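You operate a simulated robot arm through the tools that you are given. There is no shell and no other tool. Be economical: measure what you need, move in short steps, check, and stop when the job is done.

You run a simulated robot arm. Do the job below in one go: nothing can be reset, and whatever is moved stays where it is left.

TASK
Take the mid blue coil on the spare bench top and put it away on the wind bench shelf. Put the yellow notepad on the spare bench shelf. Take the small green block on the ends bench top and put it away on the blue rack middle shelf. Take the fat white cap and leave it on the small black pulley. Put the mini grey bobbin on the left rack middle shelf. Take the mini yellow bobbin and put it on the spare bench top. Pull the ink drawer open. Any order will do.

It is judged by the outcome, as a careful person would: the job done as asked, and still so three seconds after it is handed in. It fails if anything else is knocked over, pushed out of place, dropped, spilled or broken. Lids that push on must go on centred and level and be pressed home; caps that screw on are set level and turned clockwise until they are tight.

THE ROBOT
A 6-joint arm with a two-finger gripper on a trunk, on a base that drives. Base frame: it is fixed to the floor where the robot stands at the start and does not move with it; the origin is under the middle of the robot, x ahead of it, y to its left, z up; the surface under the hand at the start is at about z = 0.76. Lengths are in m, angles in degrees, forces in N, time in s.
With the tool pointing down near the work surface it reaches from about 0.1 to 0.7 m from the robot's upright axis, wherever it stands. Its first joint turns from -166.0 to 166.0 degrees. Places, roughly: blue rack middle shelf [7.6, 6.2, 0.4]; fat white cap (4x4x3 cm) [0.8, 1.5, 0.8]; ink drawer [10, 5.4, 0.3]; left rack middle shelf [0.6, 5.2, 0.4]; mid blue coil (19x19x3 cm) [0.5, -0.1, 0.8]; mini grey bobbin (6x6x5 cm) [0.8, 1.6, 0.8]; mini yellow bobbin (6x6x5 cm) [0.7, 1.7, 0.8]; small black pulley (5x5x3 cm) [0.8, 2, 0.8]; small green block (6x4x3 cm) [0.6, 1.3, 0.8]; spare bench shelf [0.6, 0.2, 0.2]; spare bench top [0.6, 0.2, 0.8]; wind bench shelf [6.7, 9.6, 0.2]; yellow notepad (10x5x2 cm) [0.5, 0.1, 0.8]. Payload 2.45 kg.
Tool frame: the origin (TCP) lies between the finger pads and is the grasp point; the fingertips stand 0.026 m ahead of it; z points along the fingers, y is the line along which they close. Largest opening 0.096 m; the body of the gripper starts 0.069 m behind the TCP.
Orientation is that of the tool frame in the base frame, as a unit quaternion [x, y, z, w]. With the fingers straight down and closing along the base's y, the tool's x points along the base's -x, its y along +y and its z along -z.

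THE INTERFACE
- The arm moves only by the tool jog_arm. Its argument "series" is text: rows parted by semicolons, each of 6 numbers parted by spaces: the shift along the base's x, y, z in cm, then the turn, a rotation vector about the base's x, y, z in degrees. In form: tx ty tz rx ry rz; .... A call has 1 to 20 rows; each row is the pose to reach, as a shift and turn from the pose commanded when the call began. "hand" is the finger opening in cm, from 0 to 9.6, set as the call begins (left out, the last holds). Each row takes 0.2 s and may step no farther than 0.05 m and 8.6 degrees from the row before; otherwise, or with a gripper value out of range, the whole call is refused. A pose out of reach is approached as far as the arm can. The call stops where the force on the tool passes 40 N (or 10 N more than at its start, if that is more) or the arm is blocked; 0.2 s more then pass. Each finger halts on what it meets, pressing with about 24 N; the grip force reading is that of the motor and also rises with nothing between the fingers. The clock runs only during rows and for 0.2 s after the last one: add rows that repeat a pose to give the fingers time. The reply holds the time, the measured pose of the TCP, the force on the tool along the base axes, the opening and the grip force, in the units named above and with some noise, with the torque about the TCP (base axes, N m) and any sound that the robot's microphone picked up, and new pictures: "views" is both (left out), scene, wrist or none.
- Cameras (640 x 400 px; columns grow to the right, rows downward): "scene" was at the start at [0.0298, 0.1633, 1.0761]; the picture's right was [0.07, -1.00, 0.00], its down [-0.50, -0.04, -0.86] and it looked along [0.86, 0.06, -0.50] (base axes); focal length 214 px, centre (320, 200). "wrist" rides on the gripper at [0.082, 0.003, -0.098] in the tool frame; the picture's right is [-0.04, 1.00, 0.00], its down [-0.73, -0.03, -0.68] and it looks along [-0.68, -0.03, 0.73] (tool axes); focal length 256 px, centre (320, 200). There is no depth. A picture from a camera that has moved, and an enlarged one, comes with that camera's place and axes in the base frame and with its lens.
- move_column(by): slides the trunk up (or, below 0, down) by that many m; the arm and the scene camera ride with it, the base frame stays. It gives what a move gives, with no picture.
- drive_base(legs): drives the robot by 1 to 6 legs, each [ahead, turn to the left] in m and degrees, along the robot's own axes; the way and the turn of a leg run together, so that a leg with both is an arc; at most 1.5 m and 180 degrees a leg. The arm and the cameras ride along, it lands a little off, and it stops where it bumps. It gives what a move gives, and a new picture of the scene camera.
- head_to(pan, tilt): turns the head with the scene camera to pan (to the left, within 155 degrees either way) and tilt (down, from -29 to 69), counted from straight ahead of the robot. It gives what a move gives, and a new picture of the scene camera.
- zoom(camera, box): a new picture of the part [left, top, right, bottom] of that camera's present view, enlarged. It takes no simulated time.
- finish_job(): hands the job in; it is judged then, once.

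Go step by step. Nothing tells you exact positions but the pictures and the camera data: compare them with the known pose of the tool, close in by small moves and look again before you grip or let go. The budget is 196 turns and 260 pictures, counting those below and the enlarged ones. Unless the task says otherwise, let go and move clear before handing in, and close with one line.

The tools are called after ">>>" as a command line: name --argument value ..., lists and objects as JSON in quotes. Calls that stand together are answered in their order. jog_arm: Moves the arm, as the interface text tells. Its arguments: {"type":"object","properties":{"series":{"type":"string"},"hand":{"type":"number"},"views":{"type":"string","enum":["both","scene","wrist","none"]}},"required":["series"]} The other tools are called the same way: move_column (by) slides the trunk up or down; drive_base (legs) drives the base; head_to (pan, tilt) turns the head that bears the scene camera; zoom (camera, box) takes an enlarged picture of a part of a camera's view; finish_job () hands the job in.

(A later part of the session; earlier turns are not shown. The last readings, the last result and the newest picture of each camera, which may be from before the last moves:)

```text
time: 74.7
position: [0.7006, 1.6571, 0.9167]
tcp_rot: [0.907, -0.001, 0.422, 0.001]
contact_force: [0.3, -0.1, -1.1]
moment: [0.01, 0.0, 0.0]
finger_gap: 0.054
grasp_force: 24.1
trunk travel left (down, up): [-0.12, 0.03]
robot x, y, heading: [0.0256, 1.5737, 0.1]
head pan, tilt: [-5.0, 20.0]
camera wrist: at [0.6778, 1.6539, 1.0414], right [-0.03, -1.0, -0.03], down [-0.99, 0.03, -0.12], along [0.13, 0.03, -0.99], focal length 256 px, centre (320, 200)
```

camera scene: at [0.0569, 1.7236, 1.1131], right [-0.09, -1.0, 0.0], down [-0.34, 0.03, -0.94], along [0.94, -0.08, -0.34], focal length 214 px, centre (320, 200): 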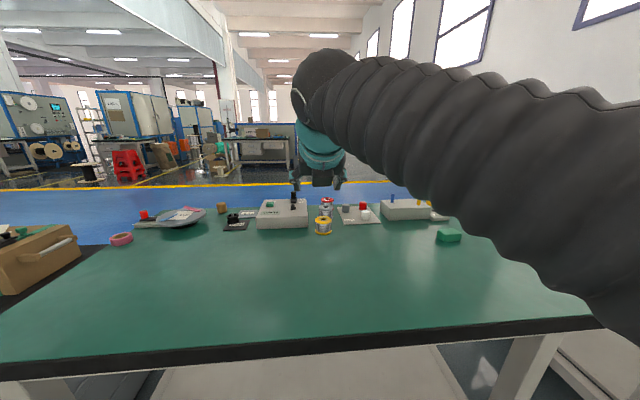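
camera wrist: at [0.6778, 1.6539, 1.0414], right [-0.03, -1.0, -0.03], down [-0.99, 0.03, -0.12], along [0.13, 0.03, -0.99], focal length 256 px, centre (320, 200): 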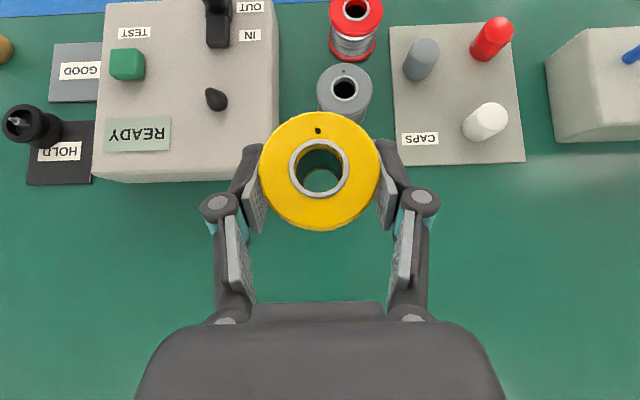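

The yellow bobbin is held. I pull the arm in, back off, and drive to the spare bench.

>>> jog_arm --series "-4.5 0 1 0 0 0; -9 0 2 0 0 0; -13.5 0 3 0 0 0; -18 0 4 0 0 0; -22.5 0 5 0 0 0; -22.5 0 5 0 0 0" --views "none"

>>> drive_base --legs '[[-0.4, 0], [0, -90], [1.4, 0], [0, 90], [0.35, 0]]'

```text
time: 76.1
position: [0.476, 1.6587, 0.964]
tcp_rot: [0.907, -0.001, 0.422, 0.001]
contact_force: [-0.2, -0.1, -0.1]
moment: [0.01, -0.01, 0.04]
finger_gap: 0.0542
grasp_force: 24.1
trunk travel left (down, up): [-0.12, 0.03]
robot x, y, heading: [0.0254, 1.5802, -0.0]
head pan, tilt: [-5.0, 20.0]
```

```text
time: 94.9
position: [0.3542, 0.2164, 0.9656]
tcp_rot: [0.906, -0.013, 0.423, 0.006]
contact_force: [-1.0, -0.2, -0.3]
moment: [-0.01, 0.01, 0.01]
finger_gap: 0.0543
grasp_force: 23.8
trunk travel left (down, up): [-0.12, 0.03]
robot x, y, heading: [-0.1001, 0.144, -1.4]
head pan, tilt: [-5.0, 20.0]
camera scene: at [-0.0643, 0.292, 1.1131], right [-0.11, -0.99, 0.0], down [-0.34, 0.04, -0.94], along [0.93, -0.11, -0.34], focal length 214 px, centre (320, 200)
```

scene: 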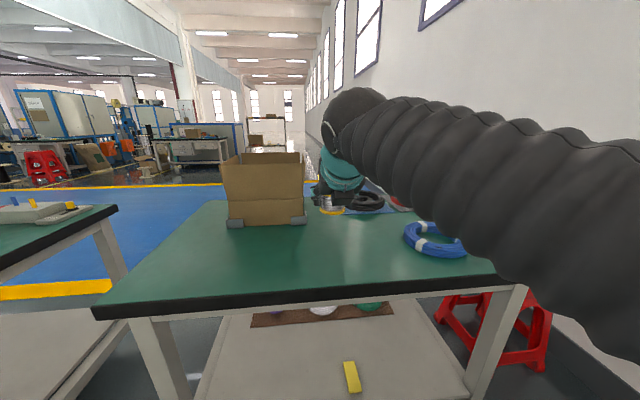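

The spot at about [0.44, 0.22] is free. I lower the bobbin there to its former height.

>>> jog_arm --series "4 0 -2 0 0 0; 8.6 0 -4 0 0 0; 8.6 0 -8 0 0 0; 8.6 0 -12 0 0 0; 8.6 0 -15 0 0 0; 8.6 0 -16.2 0 0 0; 8.6 0 -16.9 0 0 0; 8.6 0 -16.9 0 0 0" --views "wrist"

```text
refused: row 2 steps farther than a row can; nothing moved
```

>>> jog_arm --series "4 0 -2 0 0 0; 8 0 -4 0 0 0; 8.6 0 -8 0 0 0; 8.6 0 -12 0 0 0; 8.6 0 -15 0 0 0; 8.6 0 -16.2 0 0 0; 8.6 0 -16.9 0 0 0; 8.6 0 -16.9 0 0 0" --views "wrist"

```text
time: 96.7
position: [0.4412, 0.2182, 0.7962]
tcp_rot: [0.906, -0.013, 0.422, 0.005]
contact_force: [0.2, -0.4, -1.7]
moment: [0.01, 0.0, 0.01]
finger_gap: 0.054
grasp_force: 24.1
trunk travel left (down, up): [-0.12, 0.03]
robot x, y, heading: [-0.1016, 0.1431, -1.7]
head pan, tilt: [-5.0, 20.0]
camera wrist: at [0.418, 0.2156, 0.9209], right [-0.05, -1.0, -0.03], down [-0.99, 0.06, -0.12], along [0.13, 0.02, -0.99], focal length 256 px, centre (320, 200)
```

wrist: 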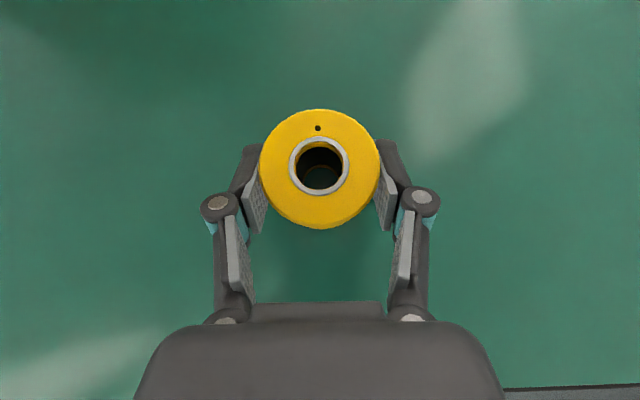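

>>> jog_arm --series "0 0 -0.2 0 0 0; 0 0 -0.35 0 0 0; 0 0 -0.35 0 0 0" --views "none"

```text
time: 97.5
position: [0.4418, 0.2179, 0.7937]
tcp_rot: [0.906, -0.013, 0.423, 0.006]
contact_force: [0.5, -0.6, -0.8]
moment: [-0.01, -0.03, 0.0]
finger_gap: 0.0542
grasp_force: 24.0
trunk travel left (down, up): [-0.12, 0.03]
robot x, y, heading: [-0.0996, 0.1435, -1.5]
head pan, tilt: [-5.0, 20.0]
```

>>> jog_arm --series "0 0 -0.15 0 0 0; 0 0 -0.3 0 0 0; 0 0 -0.3 0 0 0" --views "none"

```text
time: 98.3
position: [0.44, 0.2178, 0.7911]
tcp_rot: [0.906, -0.013, 0.424, 0.006]
contact_force: [6.0, -0.7, 14.9]
moment: [-0.02, -0.1, 0.01]
finger_gap: 0.0542
grasp_force: 23.9
trunk travel left (down, up): [-0.12, 0.03]
robot x, y, heading: [-0.0954, 0.1444, -1.2]
head pan, tilt: [-5.0, 20.0]
```

It touches down. I let go and rise clear.

>>> jog_arm --series "0 0 0.2 0 0 0; 0 0 0.2 0 0 0; 0 0 0.2 0 0 0; 0 0 3 0 0 0; 0 0 7 0 0 0; 0 0 11 0 0 0; -3 0 15 0 0 0; -3 0 15 0 0 0" --hand 7.5 --views "wrist"

```text
time: 100.1
position: [0.4125, 0.2188, 0.9416]
tcp_rot: [0.906, -0.014, 0.422, 0.006]
contact_force: [-0.2, -0.2, 0.7]
moment: [-0.01, 0.0, -0.02]
finger_gap: 0.0749
grasp_force: 0.1
trunk travel left (down, up): [-0.12, 0.03]
robot x, y, heading: [-0.1018, 0.1471, -1.5]
head pan, tilt: [-5.0, 20.0]
camera wrist: at [0.3897, 0.2166, 1.066], right [-0.05, -1.0, -0.03], down [-0.99, 0.06, -0.12], along [0.13, 0.02, -0.99], focal length 256 px, centre (320, 200)
```

wrist: 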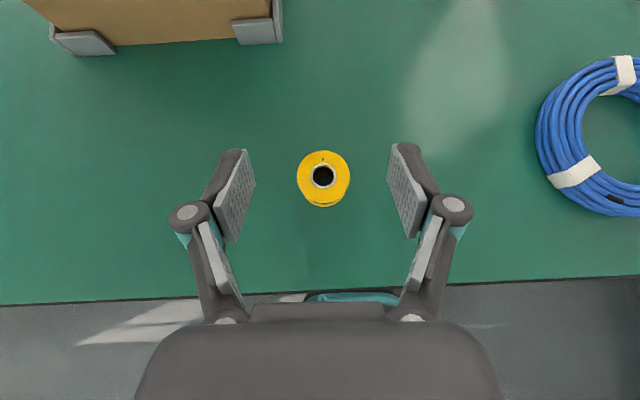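

The bobbin stands on the bench. As I'm here, I take the coil next: I move the wrist camera over its left side.

>>> jog_arm --series "0 -4.5 0 0 0 0; 0 -9 0 0 0 0; 0 -13.5 0 0 0 0; 0 -18 0 0 0 0; 0 -22 0 0 0 0; 0 -26 0 0 0 1.5; 0 -28 0 0 0 1.5; 0 -28 0 0 0 1.5" --hand 9.6 --views "wrist"

```text
time: 101.9
position: [0.4088, 0.1654, 0.9379]
tcp_rot: [0.906, -0.004, 0.423, 0.003]
contact_force: [0.3, 0.0, -1.1]
moment: [-0.01, 0.03, -0.01]
finger_gap: 0.096
grasp_force: 0.0
out of reach, approached as far as the arm can: row 2, 3, 4, 5, 6, 7, 8
trunk travel left (down, up): [-0.12, 0.03]
robot x, y, heading: [-0.0986, 0.1423, -1.4]
head pan, tilt: [-5.0, 20.0]
camera wrist: at [0.3865, 0.163, 1.0621], right [-0.03, -1.0, -0.03], down [-0.99, 0.04, -0.13], along [0.13, 0.02, -0.99], focal length 256 px, centre (320, 200)
```

wrist: 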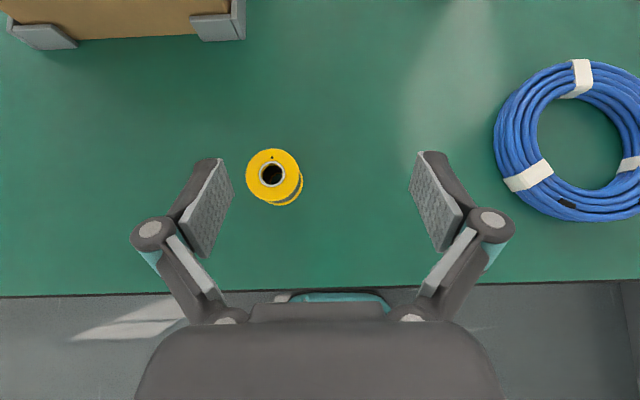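

In this hand orientation the arm cannot reach to the robot's right, so I shift the robot about 0.3 m to the right instead.

>>> drive_base --legs '[[-0.3, 0], [0, -88.6], [0.3, 0], [0, 90], [0.3, 0]]'

```text
time: 114.7
position: [0.4183, -0.1182, 0.9375]
tcp_rot: [0.906, 0.004, 0.423, -0.001]
contact_force: [-0.3, 0.3, 0.3]
moment: [0.01, -0.04, -0.02]
finger_gap: 0.0962
grasp_force: 0.0
trunk travel left (down, up): [-0.12, 0.03]
robot x, y, heading: [-0.091, -0.1502, -0.6]
head pan, tilt: [-5.0, 20.0]
camera scene: at [-0.0579, 0.0005, 1.1131], right [-0.1, -1.0, 0.0], down [-0.34, 0.03, -0.94], along [0.94, -0.09, -0.34], focal length 214 px, centre (320, 200)
```

scene: 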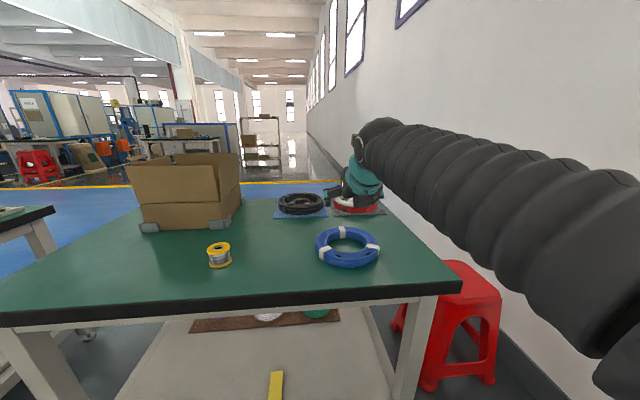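

Now I move the wrist camera over the coil's left side.

>>> jog_arm --series "2 3 0 0 0 0; 3 6 -2 0 0 0; 3 6 -2 0 0 0" --views "wrist"

```text
time: 115.5
position: [0.4482, -0.0555, 0.9176]
tcp_rot: [0.906, 0.004, 0.423, -0.002]
contact_force: [-1.2, 0.1, -0.2]
moment: [0.01, 0.03, -0.01]
finger_gap: 0.0963
grasp_force: 0.1
trunk travel left (down, up): [-0.12, 0.03]
robot x, y, heading: [-0.0918, -0.1483, -0.2]
head pan, tilt: [-5.0, 20.0]
camera wrist: at [0.4249, -0.0594, 1.0423], right [-0.02, -1.0, -0.03], down [-0.99, 0.02, -0.13], along [0.13, 0.03, -0.99], focal length 256 px, centre (320, 200)
```

wrist: 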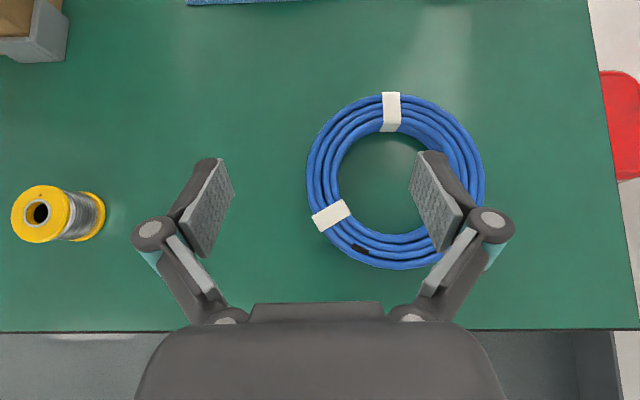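

Ring: centre [0.478, −0.133], band 3.3 cm wide; the left grip point is at [0.478, −0.056]. I lower with a 6 cm opening and check.

>>> jog_arm --series "1 0 -4 0 0 0; 3 0 -7 0 0 0; 3 0 -10 0 0 0; 3 0 -10 0 0 0" --hand 6.2 --views "wrist"

```text
time: 116.5
position: [0.4781, -0.0564, 0.8159]
tcp_rot: [0.906, 0.003, 0.424, -0.001]
contact_force: [-0.8, -0.9, -0.3]
moment: [-0.04, 0.0, 0.01]
finger_gap: 0.0619
grasp_force: 0.0
trunk travel left (down, up): [-0.12, 0.03]
robot x, y, heading: [-0.0905, -0.1471, -0.6]
head pan, tilt: [-5.0, 20.0]
camera wrist: at [0.4552, -0.0588, 0.9413], right [-0.02, -1.0, -0.03], down [-0.99, 0.02, -0.13], along [0.13, 0.03, -0.99], focal length 256 px, centre (320, 200)
```

wrist: 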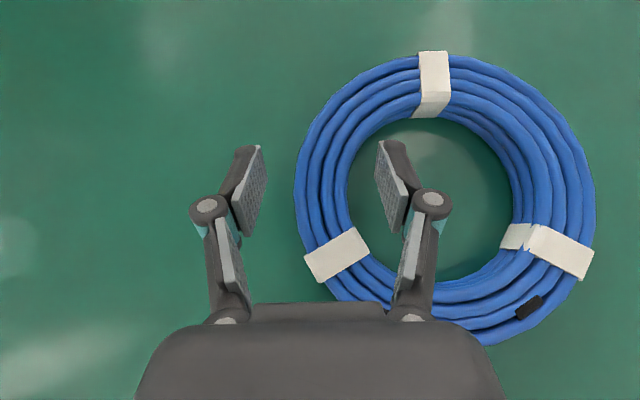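

The band is centred between the fingers. I lower fully and grip.

>>> jog_arm --series "0 0 -1.5 0 0 0; 0 0 -2.7 0 0 0; 0 0 -2.7 0 0 0" --views "none"

>>> jog_arm --series "0 0 0 0 0 0; 0 0 0 0 0 0; 0 0 0 0 0 0; 0 0 0 0 0 0" --hand 0 --views "none"

>>> jog_arm --series "0 0 1 0 0 0; 0 0 2 0 0 0; 0 0 4 0 0 0; 0 0 4 0 0 0" --views "both"

```text
time: 117.3
position: [0.4776, -0.0562, 0.789]
tcp_rot: [0.906, 0.003, 0.423, 0.0]
contact_force: [-0.1, 0.0, 0.1]
moment: [0.0, 0.02, 0.02]
finger_gap: 0.0618
grasp_force: 0.0
trunk travel left (down, up): [-0.12, 0.03]
robot x, y, heading: [-0.0905, -0.1467, -0.7]
head pan, tilt: [-5.0, 20.0]
```

```text
time: 118.3
position: [0.4779, -0.0569, 0.7901]
tcp_rot: [0.906, 0.005, 0.422, -0.001]
contact_force: [-2.4, -1.4, 2.5]
moment: [0.31, 0.06, -0.01]
finger_gap: 0.0366
grasp_force: 24.1
trunk travel left (down, up): [-0.12, 0.03]
robot x, y, heading: [-0.0905, -0.1485, -0.4]
head pan, tilt: [-5.0, 20.0]
```

```text
time: 119.3
position: [0.4769, -0.0567, 0.8285]
tcp_rot: [0.906, 0.003, 0.423, -0.001]
contact_force: [0.7, -0.6, -3.3]
moment: [0.23, 0.02, -0.01]
finger_gap: 0.0364
grasp_force: 24.1
trunk travel left (down, up): [-0.12, 0.03]
robot x, y, heading: [-0.0931, -0.1503, -0.5]
head pan, tilt: [-5.0, 20.0]
camera scene: at [-0.0577, 0.0005, 1.1131], right [-0.1, -1.0, 0.0], down [-0.34, 0.03, -0.94], along [0.94, -0.09, -0.34], focal length 214 px, centre (320, 200)
camera wrist: at [0.4539, -0.0604, 0.9541], right [-0.02, -1.0, -0.03], down [-0.99, 0.02, -0.13], along [0.13, 0.03, -0.99], focal length 256 px, centre (320, 200)
```

scene: 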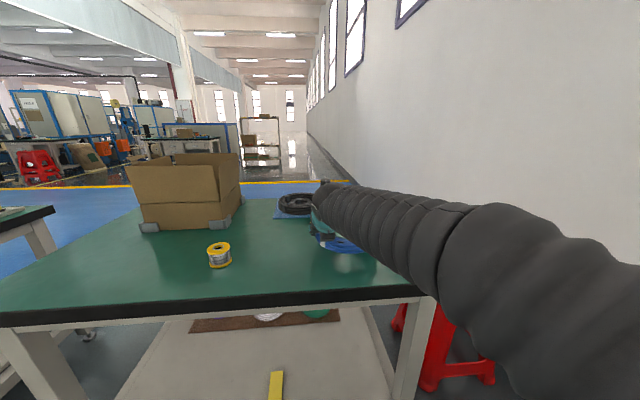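
wrist: 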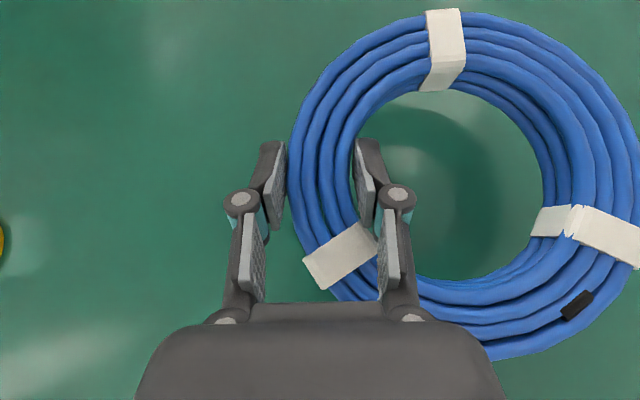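

The coil is held level (about 0.33 kg). I lift and tuck the arm in, back out, turn left and drive along the corridor to survey the way.

>>> jog_arm --series "0 0 4.5 0 0 0; 0 0 9 0 0 0; -3 2 12 0 0 0; -7 4 12 0 0 0; -11 5 12 0 0 0; -11 5 12 0 0 0" --views "none"

>>> drive_base --legs '[[-0.35, 0], [0, 90.5]]'

>>> head_to --pan 0 --tilt 10

```text
time: 120.7
position: [0.3644, -0.0087, 0.9496]
tcp_rot: [0.906, 0.005, 0.423, -0.002]
contact_force: [0.0, -0.1, -3.9]
moment: [0.27, 0.03, 0.04]
finger_gap: 0.0366
grasp_force: 23.9
trunk travel left (down, up): [-0.12, 0.03]
robot x, y, heading: [-0.0906, -0.1463, -0.3]
head pan, tilt: [-5.0, 20.0]
```

```text
time: 126.9
position: [-0.611, 0.3019, 0.9501]
tcp_rot: [0.621, 0.66, 0.29, -0.307]
contact_force: [-0.2, 0.3, -4.0]
moment: [-0.07, 0.22, 0.02]
finger_gap: 0.0363
grasp_force: 24.2
trunk travel left (down, up): [-0.12, 0.03]
robot x, y, heading: [-0.4461, -0.1434, 92.8]
head pan, tilt: [-5.0, 20.0]
camera scene: at [-0.5974, -0.1213, 1.1131], right [1.0, -0.04, 0.0], down [-0.01, -0.34, -0.94], along [0.04, 0.94, -0.34], focal length 214 px, centre (320, 200)
```

scene: 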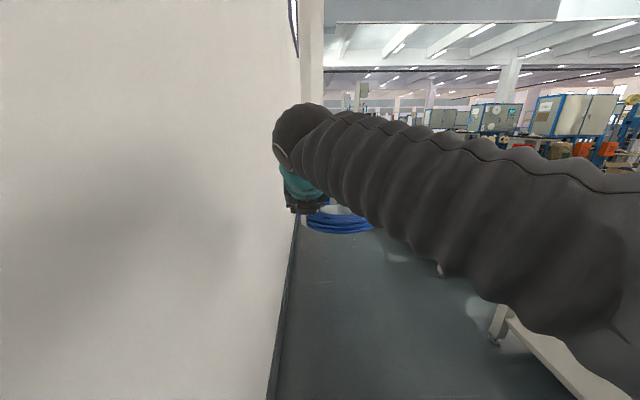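

```text
time: 127.6
position: [-0.6111, 0.3022, 0.9505]
tcp_rot: [0.621, 0.661, 0.29, -0.307]
contact_force: [0.3, 0.2, -3.8]
moment: [-0.07, 0.26, 0.03]
finger_gap: 0.0365
grasp_force: 24.2
trunk travel left (down, up): [-0.12, 0.03]
robot x, y, heading: [-0.4445, -0.1462, 92.8]
head pan, tilt: [0.0, 10.0]
camera scene: at [-0.6055, -0.1215, 1.1293], right [1.0, 0.05, 0.0], down [0.01, -0.17, -0.98], along [-0.05, 0.98, -0.17], focal length 214 px, centre (320, 200)
```

scene: 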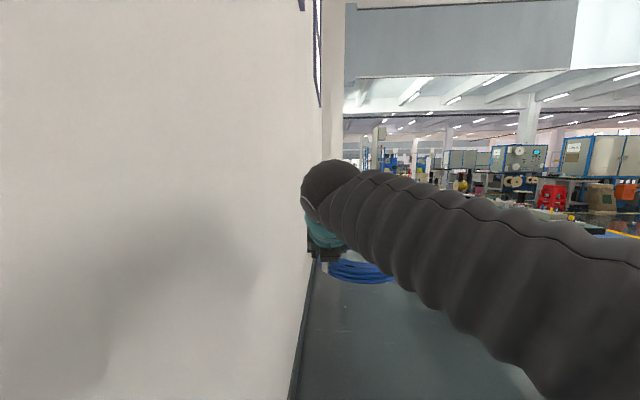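

The wall is at x ≈ −0.79, and a pillar narrows the corridor further on. I drive along to y ≈ 2.5 and look again.

>>> drive_base --legs '[[0, -14.8], [1.5, 0], [0, 12], [1.1, 0]]'

>>> head_to --pan 0 --tilt 25

>>> head_to --pan 40 --tilt 20

```text
time: 141.9
position: [-0.3108, 2.8749, 0.9518]
tcp_rot: [0.632, 0.649, 0.296, -0.302]
contact_force: [0.5, 0.0, -2.8]
moment: [0.02, 0.26, 0.01]
finger_gap: 0.0362
grasp_force: 23.8
trunk travel left (down, up): [-0.12, 0.03]
robot x, y, heading: [-0.1648, 2.419, 90.5]
head pan, tilt: [0.0, 10.0]
camera scene: at [-0.3221, 2.451, 1.1294], right [1.0, 0.01, 0.0], down [0.0, -0.17, -0.98], along [-0.01, 0.98, -0.17], focal length 214 px, centre (320, 200)
```

scene: 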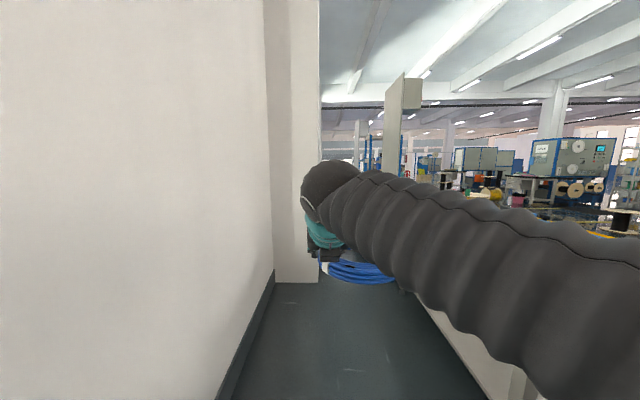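

```text
time: 142.7
position: [-0.3111, 2.8746, 0.9498]
tcp_rot: [0.632, 0.649, 0.296, -0.302]
contact_force: [0.2, -0.2, -4.8]
moment: [0.0, 0.29, -0.01]
finger_gap: 0.0365
grasp_force: 23.7
trunk travel left (down, up): [-0.12, 0.03]
robot x, y, heading: [-0.1656, 2.4196, 90.6]
head pan, tilt: [0.0, 25.0]
camera scene: at [-0.322, 2.4502, 1.1051], right [1.0, 0.01, 0.0], down [0.0, -0.42, -0.91], along [-0.01, 0.91, -0.42], focal length 214 px, centre (320, 200)
```

scene: 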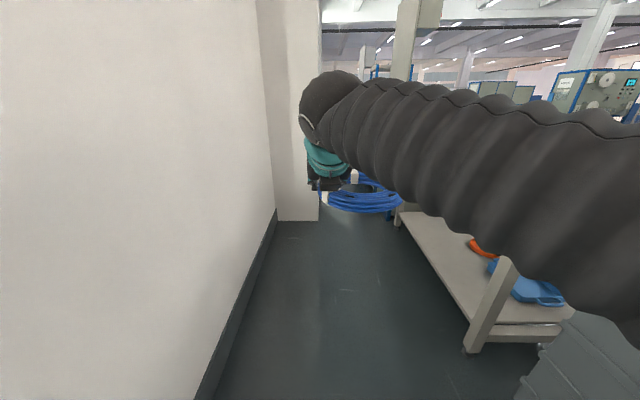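

```text
time: 143.7
position: [-0.3106, 2.8734, 0.9509]
tcp_rot: [0.633, 0.649, 0.295, -0.302]
contact_force: [-0.3, 0.8, -2.0]
moment: [-0.04, 0.23, -0.01]
finger_gap: 0.0364
grasp_force: 23.7
trunk travel left (down, up): [-0.12, 0.03]
robot x, y, heading: [-0.1621, 2.4213, 90.6]
head pan, tilt: [40.0, 20.0]
camera scene: at [-0.3817, 2.429, 1.1131], right [0.76, 0.65, 0.0], down [0.22, -0.26, -0.94], along [-0.61, 0.72, -0.34], focal length 214 px, centre (320, 200)
```

scene: 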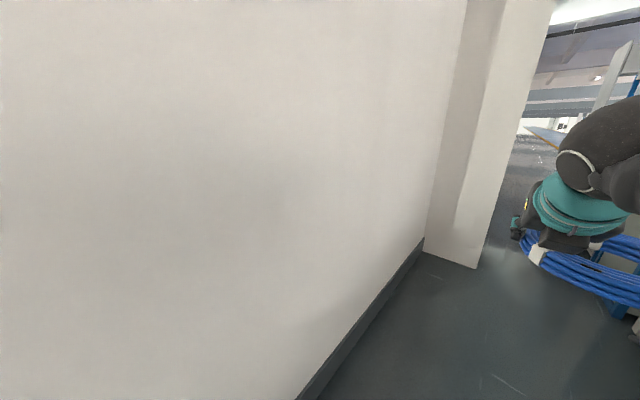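

The pillar corner is at about [−0.36, 4.34] and the bench fronts at x ≈ 0.33, so I pass through the middle at x ≈ 0.

>>> drive_base --legs '[[0, -8.1], [1.2, 0], [0, 7.5], [1.0, 0]]'

>>> head_to --pan -60 --tilt 15

>>> head_to --pan 15 --tilt 15

```text
time: 155.7
position: [-0.0956, 5.0394, 0.9504]
tcp_rot: [0.643, 0.639, 0.299, -0.297]
contact_force: [-0.8, -0.6, -3.7]
moment: [0.01, 0.26, 0.0]
finger_gap: 0.0364
grasp_force: 24.0
trunk travel left (down, up): [-0.12, 0.03]
robot x, y, heading: [0.0376, 4.5799, 88.6]
head pan, tilt: [40.0, 20.0]
camera scene: at [-0.1809, 4.5964, 1.1131], right [0.78, 0.62, 0.0], down [0.21, -0.27, -0.94], along [-0.59, 0.73, -0.34], focal length 214 px, centre (320, 200)
```

scene: 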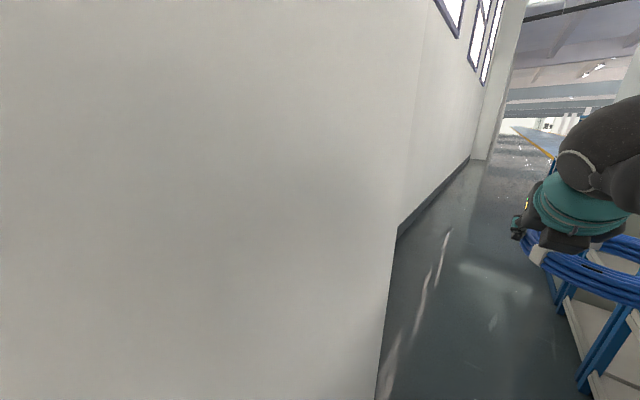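

```text
time: 157.4
position: [-0.096, 5.0396, 0.9493]
tcp_rot: [0.643, 0.638, 0.301, -0.297]
contact_force: [0.3, 0.2, -3.5]
moment: [-0.01, 0.25, 0.0]
finger_gap: 0.0365
grasp_force: 24.1
trunk travel left (down, up): [-0.12, 0.03]
robot x, y, heading: [0.0399, 4.5824, 88.5]
head pan, tilt: [-60.0, 15.0]
camera scene: at [-0.0408, 4.5684, 1.1213], right [0.48, -0.88, 0.0], down [-0.23, -0.12, -0.97], along [0.85, 0.46, -0.26], focal length 214 px, centre (320, 200)
```

scene: 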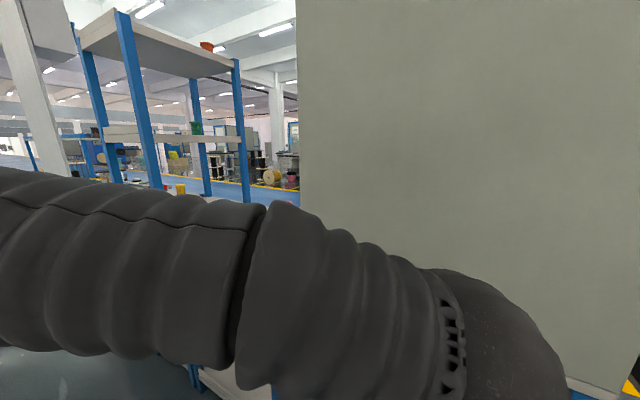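

```text
time: 158.9
position: [-0.0965, 5.0394, 0.9509]
tcp_rot: [0.643, 0.638, 0.3, -0.297]
contact_force: [0.1, -0.5, -3.9]
moment: [0.0, 0.26, -0.01]
finger_gap: 0.0365
grasp_force: 23.9
trunk travel left (down, up): [-0.12, 0.03]
robot x, y, heading: [0.0374, 4.5806, 88.5]
head pan, tilt: [15.0, 15.0]
camera scene: at [-0.1447, 4.6145, 1.1212], right [0.97, 0.23, 0.0], down [0.06, -0.25, -0.97], along [-0.23, 0.94, -0.26], focal length 214 px, centre (320, 200)
```

scene: 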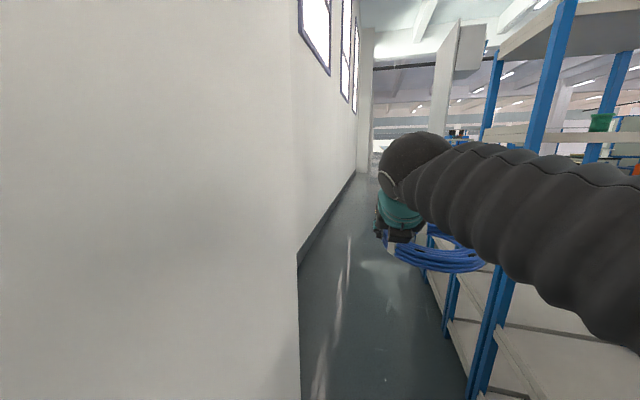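

The left rack is just ahead on the right and the corridor continues. I drive on along it.

>>> drive_base --legs '[[0, 5.5], [1.45, 0]]'

>>> head_to --pan 0 --tilt 5

>>> head_to --pan -60 --tilt 5

```text
time: 166.7
position: [-0.2842, 6.4684, 0.9492]
tcp_rot: [0.599, 0.68, 0.28, -0.317]
contact_force: [-0.1, 1.1, -2.9]
moment: [-0.08, 0.27, -0.01]
finger_gap: 0.0364
grasp_force: 24.4
trunk travel left (down, up): [-0.12, 0.03]
robot x, y, heading: [-0.0926, 6.0314, 96.5]
head pan, tilt: [15.0, 15.0]
camera scene: at [-0.2763, 6.0404, 1.1212], right [0.93, 0.36, 0.0], down [0.09, -0.24, -0.97], along [-0.35, 0.9, -0.26], focal length 214 px, centre (320, 200)
```

scene: 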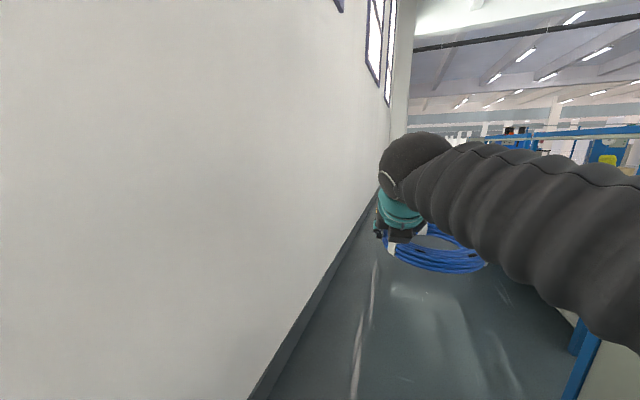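

```text
time: 167.4
position: [-0.2837, 6.469, 0.9494]
tcp_rot: [0.6, 0.68, 0.28, -0.316]
contact_force: [0.2, -0.3, -3.2]
moment: [-0.05, 0.25, 0.01]
finger_gap: 0.0364
grasp_force: 24.0
trunk travel left (down, up): [-0.12, 0.03]
robot x, y, heading: [-0.0926, 6.0324, 96.1]
head pan, tilt: [0.0, 5.0]
camera scene: at [-0.2525, 6.0445, 1.1374], right [0.99, 0.11, 0.0], down [0.01, -0.09, -1.0], along [-0.11, 0.99, -0.09], focal length 214 px, centre (320, 200)
```

scene: 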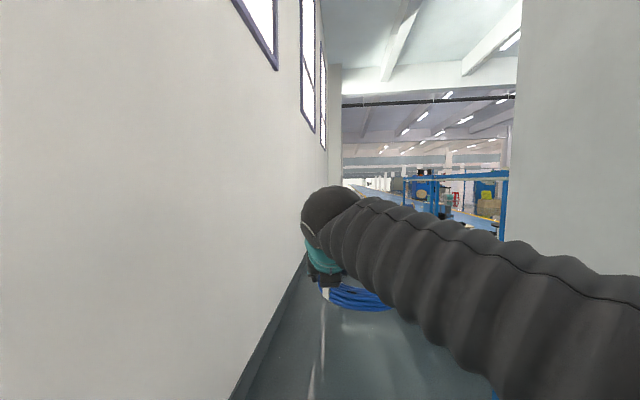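

```text
time: 168.7
position: [-0.2828, 6.468, 0.9502]
tcp_rot: [0.599, 0.68, 0.28, -0.317]
contact_force: [0.8, 1.0, -3.5]
moment: [-0.08, 0.19, 0.01]
finger_gap: 0.0362
grasp_force: 24.1
trunk travel left (down, up): [-0.12, 0.03]
robot x, y, heading: [-0.0917, 6.0306, 96.3]
head pan, tilt: [-60.0, 5.0]
camera scene: at [-0.1685, 6.0073, 1.1375], right [0.59, -0.81, 0.0], down [-0.07, -0.05, -1.0], along [0.8, 0.59, -0.09], focal length 214 px, centre (320, 200)
```

scene: 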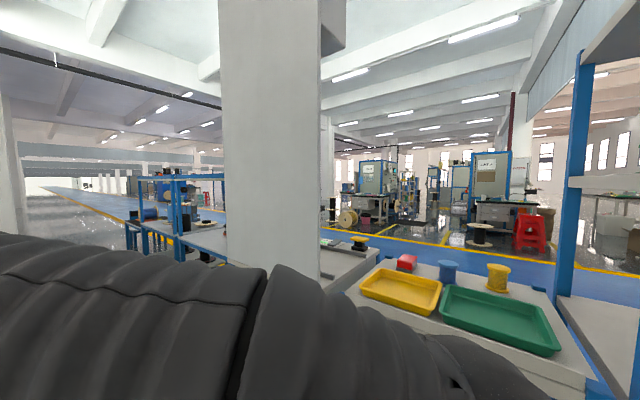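

Benches with trays and a pillar line the right side; the open blue aisle lies beyond them. I go on along the corridor to find a gap.

>>> drive_base --legs '[[0, -9], [1.4, 0]]'

>>> head_to --pan -30 --tilt 5

```text
time: 176.3
position: [-0.138, 7.8758, 0.9509]
tcp_rot: [0.652, 0.63, 0.304, -0.293]
contact_force: [0.3, -0.3, -4.0]
moment: [-0.05, 0.26, 0.0]
finger_gap: 0.0365
grasp_force: 24.5
trunk travel left (down, up): [-0.12, 0.03]
robot x, y, heading: [-0.0191, 7.4139, 86.9]
head pan, tilt: [-60.0, 5.0]
camera scene: at [-0.0983, 7.4031, 1.1375], right [0.45, -0.89, 0.0], down [-0.08, -0.04, -1.0], along [0.89, 0.45, -0.09], focal length 214 px, centre (320, 200)
```

scene: 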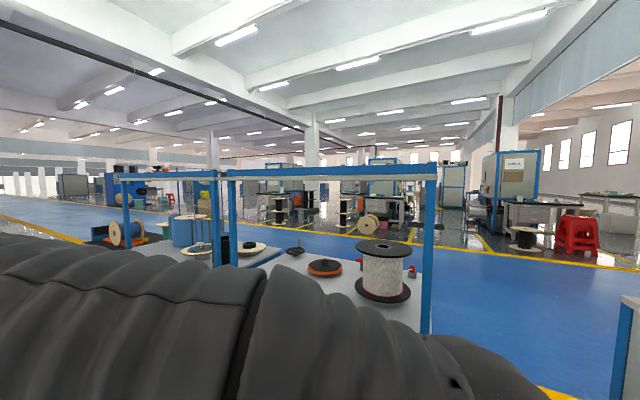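

```text
time: 177.2
position: [-0.1389, 7.8762, 0.9493]
tcp_rot: [0.652, 0.629, 0.304, -0.293]
contact_force: [-0.4, 0.3, -3.3]
moment: [-0.05, 0.23, -0.01]
finger_gap: 0.0363
grasp_force: 23.4
trunk travel left (down, up): [-0.12, 0.03]
robot x, y, heading: [-0.022, 7.4141, 87.0]
head pan, tilt: [-30.0, 5.0]
camera scene: at [-0.13, 7.4384, 1.1375], right [0.84, -0.55, 0.0], down [-0.05, -0.07, -1.0], along [0.54, 0.83, -0.09], focal length 214 px, centre (320, 200)
```

scene: 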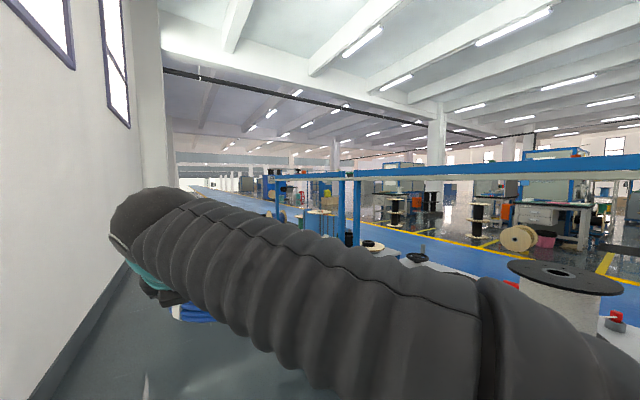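

The gaps between benches here are too narrow; the row of frame benches ends at about y = 9. I go on to y ≈ 9.8 and turn right there.

>>> drive_base --legs '[[0, 4], [1.2, 0], [1.2, 0], [0, -90]]'

>>> head_to --pan 20 --tilt 20

```text
time: 193.3
position: [0.335, 9.9517, 0.95]
tcp_rot: [0.906, 0.017, 0.423, -0.007]
contact_force: [-0.7, 0.0, -3.4]
moment: [0.23, 0.03, 0.0]
finger_gap: 0.0362
grasp_force: 24.2
trunk travel left (down, up): [-0.12, 0.03]
robot x, y, heading: [-0.1233, 9.799, 1.0]
head pan, tilt: [-30.0, 5.0]
camera scene: at [-0.1011, 9.9102, 1.1375], right [-0.48, -0.88, 0.0], down [-0.08, 0.04, -1.0], along [0.87, -0.48, -0.09], focal length 214 px, centre (320, 200)
```

scene: 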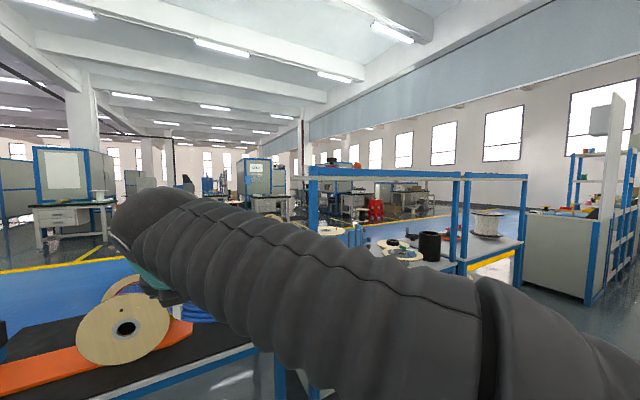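

```text
time: 194.5
position: [0.3353, 9.9513, 0.9489]
tcp_rot: [0.906, 0.017, 0.423, -0.007]
contact_force: [0.2, 0.7, -3.0]
moment: [0.24, 0.03, 0.01]
finger_gap: 0.0364
grasp_force: 24.0
trunk travel left (down, up): [-0.12, 0.03]
robot x, y, heading: [-0.1206, 9.7968, 1.0]
head pan, tilt: [20.0, 20.0]
camera scene: at [-0.0946, 9.9881, 1.1131], right [0.36, -0.93, 0.0], down [-0.32, -0.12, -0.94], along [0.88, 0.34, -0.34], focal length 214 px, centre (320, 200)
```

scene: 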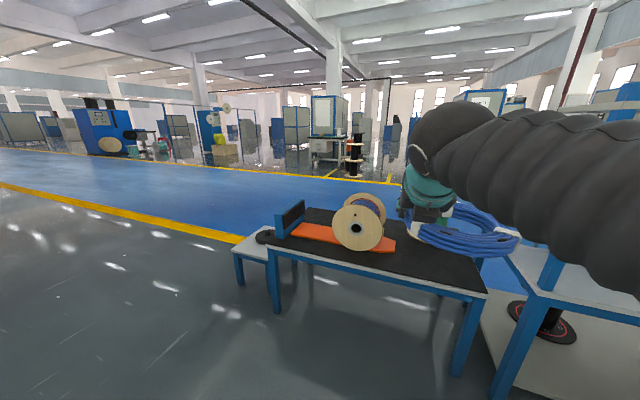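

The bench row ends at about y ≈ 11, with open floor beyond. I drive round it into the blue aisle.

>>> drive_base --legs '[[0, 88], [1.0, 0], [1.0, 0], [0, -90], [1.3, 0], [0.7, 0]]'

>>> head_to --pan -25 --tilt 8

```text
time: 221.5
position: [2.3796, 11.9558, 0.9509]
tcp_rot: [0.906, -0.005, 0.422, 0.003]
contact_force: [1.0, -0.7, -3.2]
moment: [0.3, 0.01, 0.01]
finger_gap: 0.0361
grasp_force: 23.8
trunk travel left (down, up): [-0.12, 0.03]
robot x, y, heading: [1.9203, 11.828, -1.8]
head pan, tilt: [20.0, 20.0]
camera scene: at [1.9522, 12.0141, 1.1131], right [0.31, -0.95, 0.0], down [-0.32, -0.11, -0.94], along [0.89, 0.29, -0.34], focal length 214 px, centre (320, 200)
```

scene: 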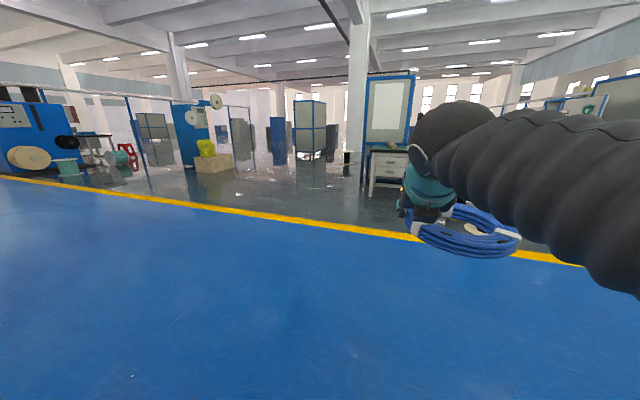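

```text
time: 222.6
position: [2.3791, 11.9575, 0.95]
tcp_rot: [0.906, -0.005, 0.423, 0.004]
contact_force: [1.1, -0.4, -4.3]
moment: [0.27, 0.0, 0.03]
finger_gap: 0.036
grasp_force: 24.3
trunk travel left (down, up): [-0.12, 0.03]
robot x, y, heading: [1.9186, 11.8258, -2.0]
head pan, tilt: [-25.0, 8.0]
camera scene: at [1.9465, 11.9433, 1.1326], right [-0.45, -0.89, 0.0], down [-0.12, 0.06, -0.99], along [0.88, -0.44, -0.14], focal length 214 px, centre (320, 200)
```

scene: 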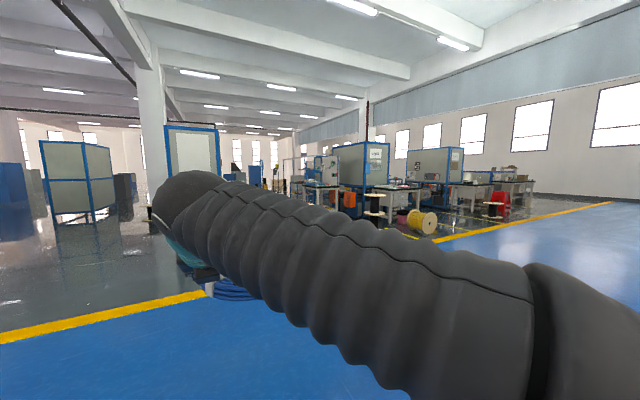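

>>> zoom --camera "scene" --box '[250, 120, 450, 245]'

```text
3.20 times, centred on (350, 182) of scene
camera zoom: at [1.9465, 11.9433, 1.1326], right [-0.45, -0.89, 0.0], down [-0.12, 0.06, -0.99], along [0.88, -0.44, -0.14], focal length 686 px, centre (224, 256)
```

zoom: 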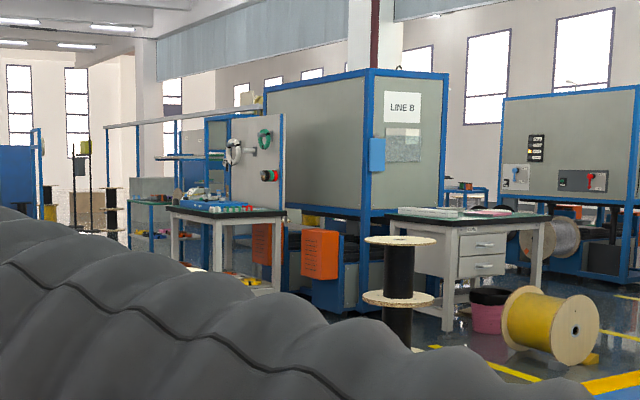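

The wind bench seems to be the one with a pegboard, straight ahead. I drive nearer for a proper look.

>>> drive_base --legs '[[0, -22], [1.5, 0], [1.2, 0]]'

>>> head_to --pan 15 --tilt 15

```text
time: 234.9
position: [4.4993, 10.769, 0.9475]
tcp_rot: [0.886, -0.195, 0.41, 0.092]
contact_force: [-0.5, 0.0, -2.3]
moment: [0.23, -0.08, -0.02]
finger_gap: 0.0362
grasp_force: 23.9
trunk travel left (down, up): [-0.12, 0.03]
robot x, y, heading: [4.0261, 10.839, -25.5]
head pan, tilt: [-25.0, 8.0]
stopped in leg 3: the robot was blocked; the commanded pose is now the measured one
camera scene: at [4.0989, 10.9334, 1.1326], right [-0.78, -0.63, 0.0], down [-0.09, 0.11, -0.99], along [0.63, -0.77, -0.14], focal length 214 px, centre (320, 200)
```

scene: 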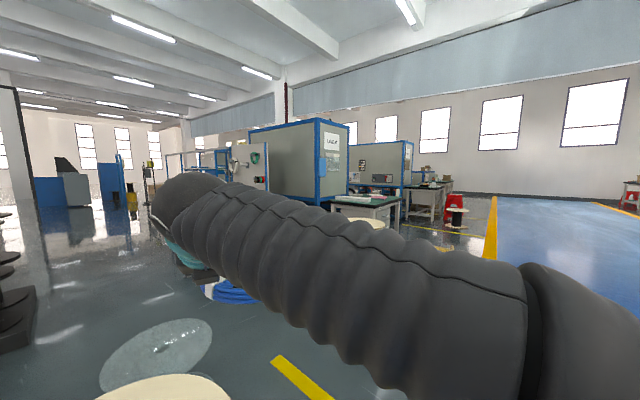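

```text
time: 236.0
position: [4.4993, 10.7687, 0.9481]
tcp_rot: [0.886, -0.195, 0.411, 0.092]
contact_force: [0.4, 0.2, -3.5]
moment: [0.28, -0.07, 0.0]
finger_gap: 0.0361
grasp_force: 24.8
trunk travel left (down, up): [-0.12, 0.03]
robot x, y, heading: [4.0212, 10.8366, -25.7]
head pan, tilt: [15.0, 15.0]
camera scene: at [4.1321, 10.9875, 1.1213], right [-0.19, -0.98, 0.0], down [-0.25, 0.05, -0.97], along [0.95, -0.18, -0.26], focal length 214 px, centre (320, 200)
```

scene: 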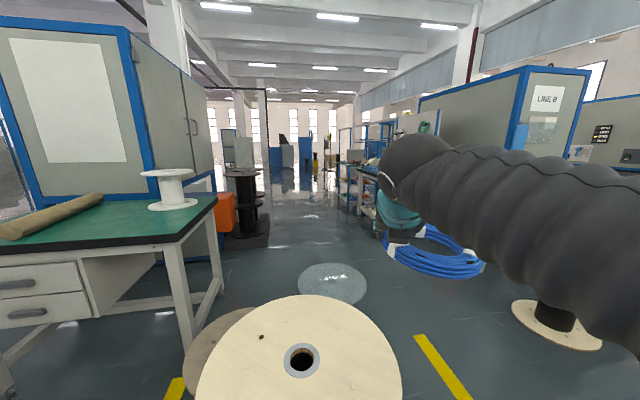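

The base was blocked by a wooden reel standing in front that the arm had hidden from view. I look down at it.

>>> head_to --pan 15 --tilt 50

```text
time: 237.0
position: [4.4993, 10.7692, 0.9469]
tcp_rot: [0.886, -0.194, 0.41, 0.091]
contact_force: [0.1, -0.8, -3.3]
moment: [0.23, -0.05, 0.01]
finger_gap: 0.0357
grasp_force: 23.6
trunk travel left (down, up): [-0.12, 0.03]
robot x, y, heading: [4.0288, 10.8378, -26.1]
head pan, tilt: [15.0, 50.0]
camera scene: at [4.116, 10.9906, 1.0676], right [-0.19, -0.98, 0.0], down [-0.75, 0.14, -0.64], along [0.63, -0.12, -0.77], focal length 214 px, centre (320, 200)
```

scene: 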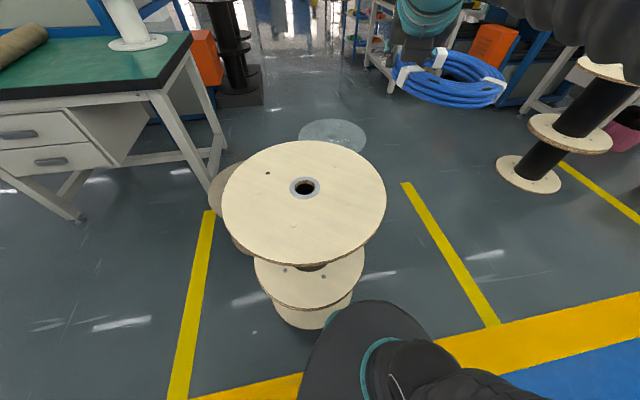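

The reel stack is upright and undisturbed. I back off and go around it on the right, between it and the black spool.

>>> drive_base --legs '[[-0.35, 0], [0, -18], [1.15, 0], [0, 42]]'

>>> head_to --pan 15 --tilt 20

```text
time: 247.8
position: [4.9799, 10.301, 0.949]
tcp_rot: [0.907, -0.01, 0.421, 0.006]
contact_force: [0.2, 0.3, -3.9]
moment: [0.26, 0.04, -0.01]
finger_gap: 0.0358
grasp_force: 24.2
trunk travel left (down, up): [-0.12, 0.03]
robot x, y, heading: [4.5179, 10.1745, -2.5]
head pan, tilt: [15.0, 50.0]
camera scene: at [4.5399, 10.3529, 1.0675], right [0.22, -0.98, 0.0], down [-0.75, -0.17, -0.64], along [0.63, 0.14, -0.77], focal length 214 px, centre (320, 200)
```

scene: 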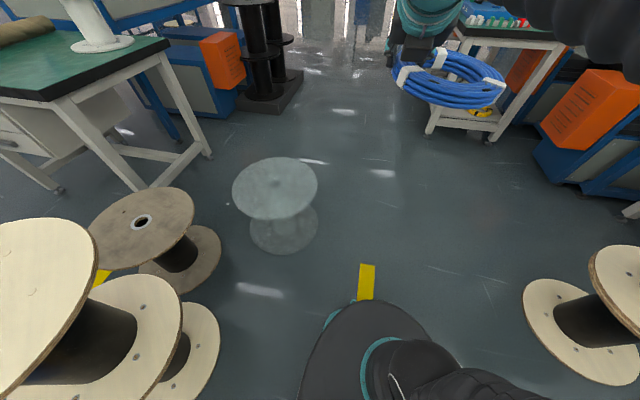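

```text
time: 248.8
position: [4.98, 10.302, 0.9485]
tcp_rot: [0.907, -0.01, 0.421, 0.007]
contact_force: [-0.1, 0.7, -4.2]
moment: [0.29, 0.02, 0.01]
finger_gap: 0.036
grasp_force: 23.9
trunk travel left (down, up): [-0.12, 0.03]
robot x, y, heading: [4.5174, 10.1738, -2.4]
head pan, tilt: [15.0, 20.0]
camera scene: at [4.5556, 10.3564, 1.113], right [0.22, -0.98, 0.0], down [-0.33, -0.07, -0.94], along [0.92, 0.2, -0.34], focal length 214 px, centre (320, 200)
```

scene: 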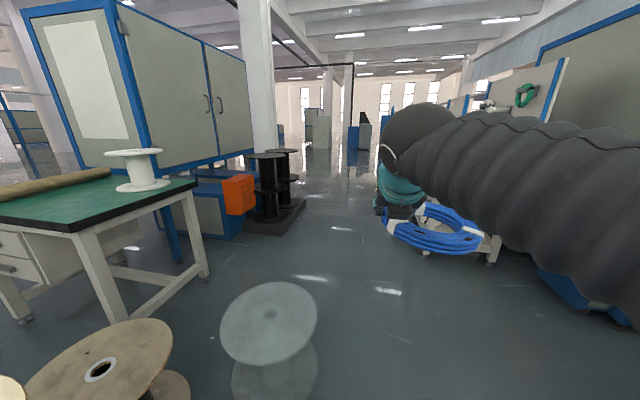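

A translucent reel stands at about [5.1, 10.7], so I keep to its right. The wind bench's near end is at x ≈ 6.37, y 9.25–9.85; I approach to look at it.

>>> drive_base --legs '[[0, -19], [0.95, 0], [0, 20]]'

>>> head_to --pan 10 --tilt 25

```text
time: 255.9
position: [5.8826, 9.9515, 0.9488]
tcp_rot: [0.907, -0.003, 0.421, 0.002]
contact_force: [-1.0, -0.3, -4.3]
moment: [0.23, 0.03, -0.03]
finger_gap: 0.0357
grasp_force: 24.3
trunk travel left (down, up): [-0.12, 0.03]
robot x, y, heading: [5.4198, 9.8158, -1.7]
head pan, tilt: [15.0, 20.0]
camera scene: at [5.457, 9.9998, 1.1131], right [0.23, -0.97, 0.0], down [-0.33, -0.08, -0.94], along [0.91, 0.22, -0.34], focal length 214 px, centre (320, 200)
```

scene: 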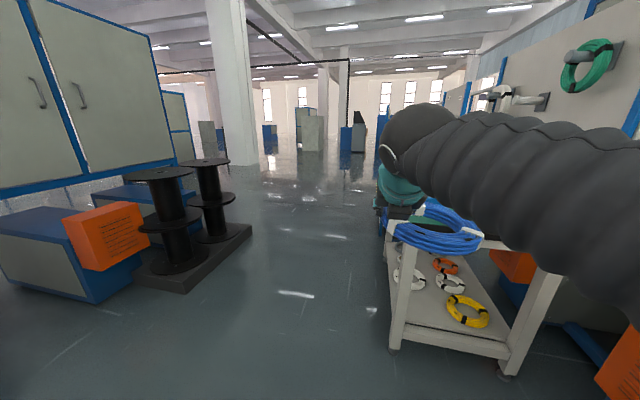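

```text
time: 256.6
position: [5.8831, 9.9516, 0.9478]
tcp_rot: [0.907, -0.005, 0.421, 0.004]
contact_force: [-0.1, 1.0, -3.6]
moment: [0.27, 0.08, 0.02]
finger_gap: 0.0355
grasp_force: 23.8
trunk travel left (down, up): [-0.12, 0.03]
robot x, y, heading: [5.4235, 9.822, -1.6]
head pan, tilt: [10.0, 25.0]
camera scene: at [5.4575, 9.9917, 1.1051], right [0.15, -0.99, 0.0], down [-0.42, -0.06, -0.91], along [0.9, 0.13, -0.42], focal length 214 px, centre (320, 200)
```

scene: 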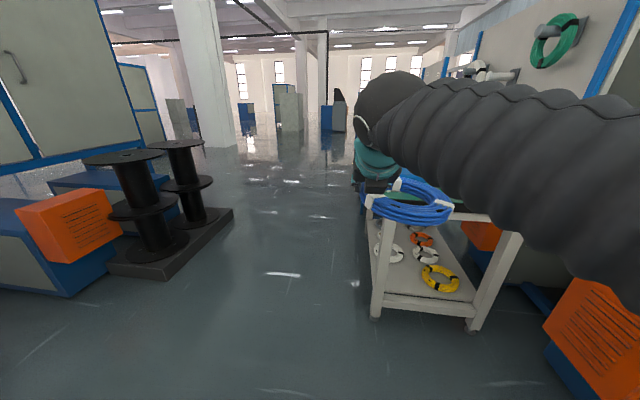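

The shelf already holds several small coils, so I go to the open front (+y) side of the wind bench to find a free spot.

>>> drive_base --legs '[[0, 46], [0.95, 0], [0, -46], [0.65, 0], [0, -90]]'

>>> head_to --pan 10 --tilt 45

```text
time: 272.7
position: [6.8748, 9.9732, 0.9481]
tcp_rot: [-0.635, 0.648, -0.294, -0.302]
contact_force: [0.2, 0.1, -3.3]
moment: [0.06, -0.25, 0.01]
finger_gap: 0.0354
grasp_force: 23.8
trunk travel left (down, up): [-0.12, 0.03]
robot x, y, heading: [6.7487, 10.4387, -92.1]
head pan, tilt: [10.0, 25.0]
camera scene: at [6.9197, 10.3975, 1.105], right [-0.99, -0.14, 0.0], down [-0.06, 0.42, -0.91], along [0.12, -0.9, -0.42], focal length 214 px, centre (320, 200)
```

scene: 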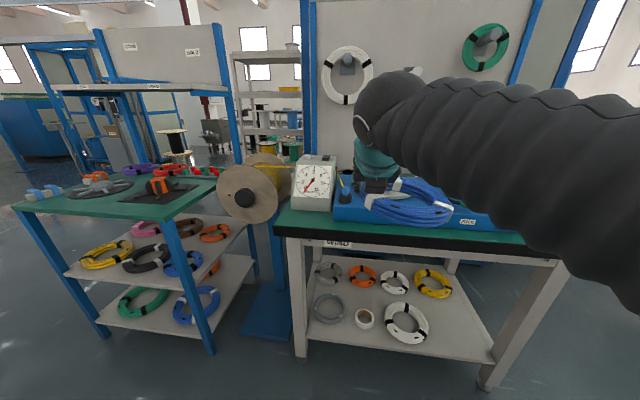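

```text
time: 273.5
position: [6.8748, 9.9745, 0.9471]
tcp_rot: [-0.635, 0.647, -0.294, -0.302]
contact_force: [0.0, -0.3, -3.6]
moment: [0.04, -0.28, -0.04]
finger_gap: 0.0354
grasp_force: 23.7
trunk travel left (down, up): [-0.12, 0.03]
robot x, y, heading: [6.7463, 10.4365, -92.1]
head pan, tilt: [10.0, 45.0]
camera scene: at [6.9182, 10.4082, 1.0745], right [-0.99, -0.14, 0.0], down [-0.1, 0.7, -0.71], along [0.1, -0.7, -0.71], focal length 214 px, centre (320, 200)
```

scene: 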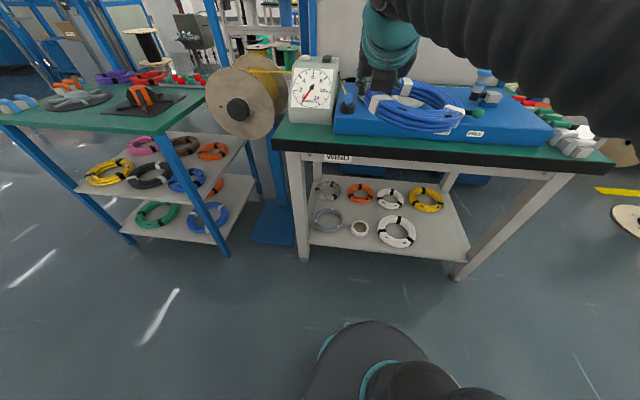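

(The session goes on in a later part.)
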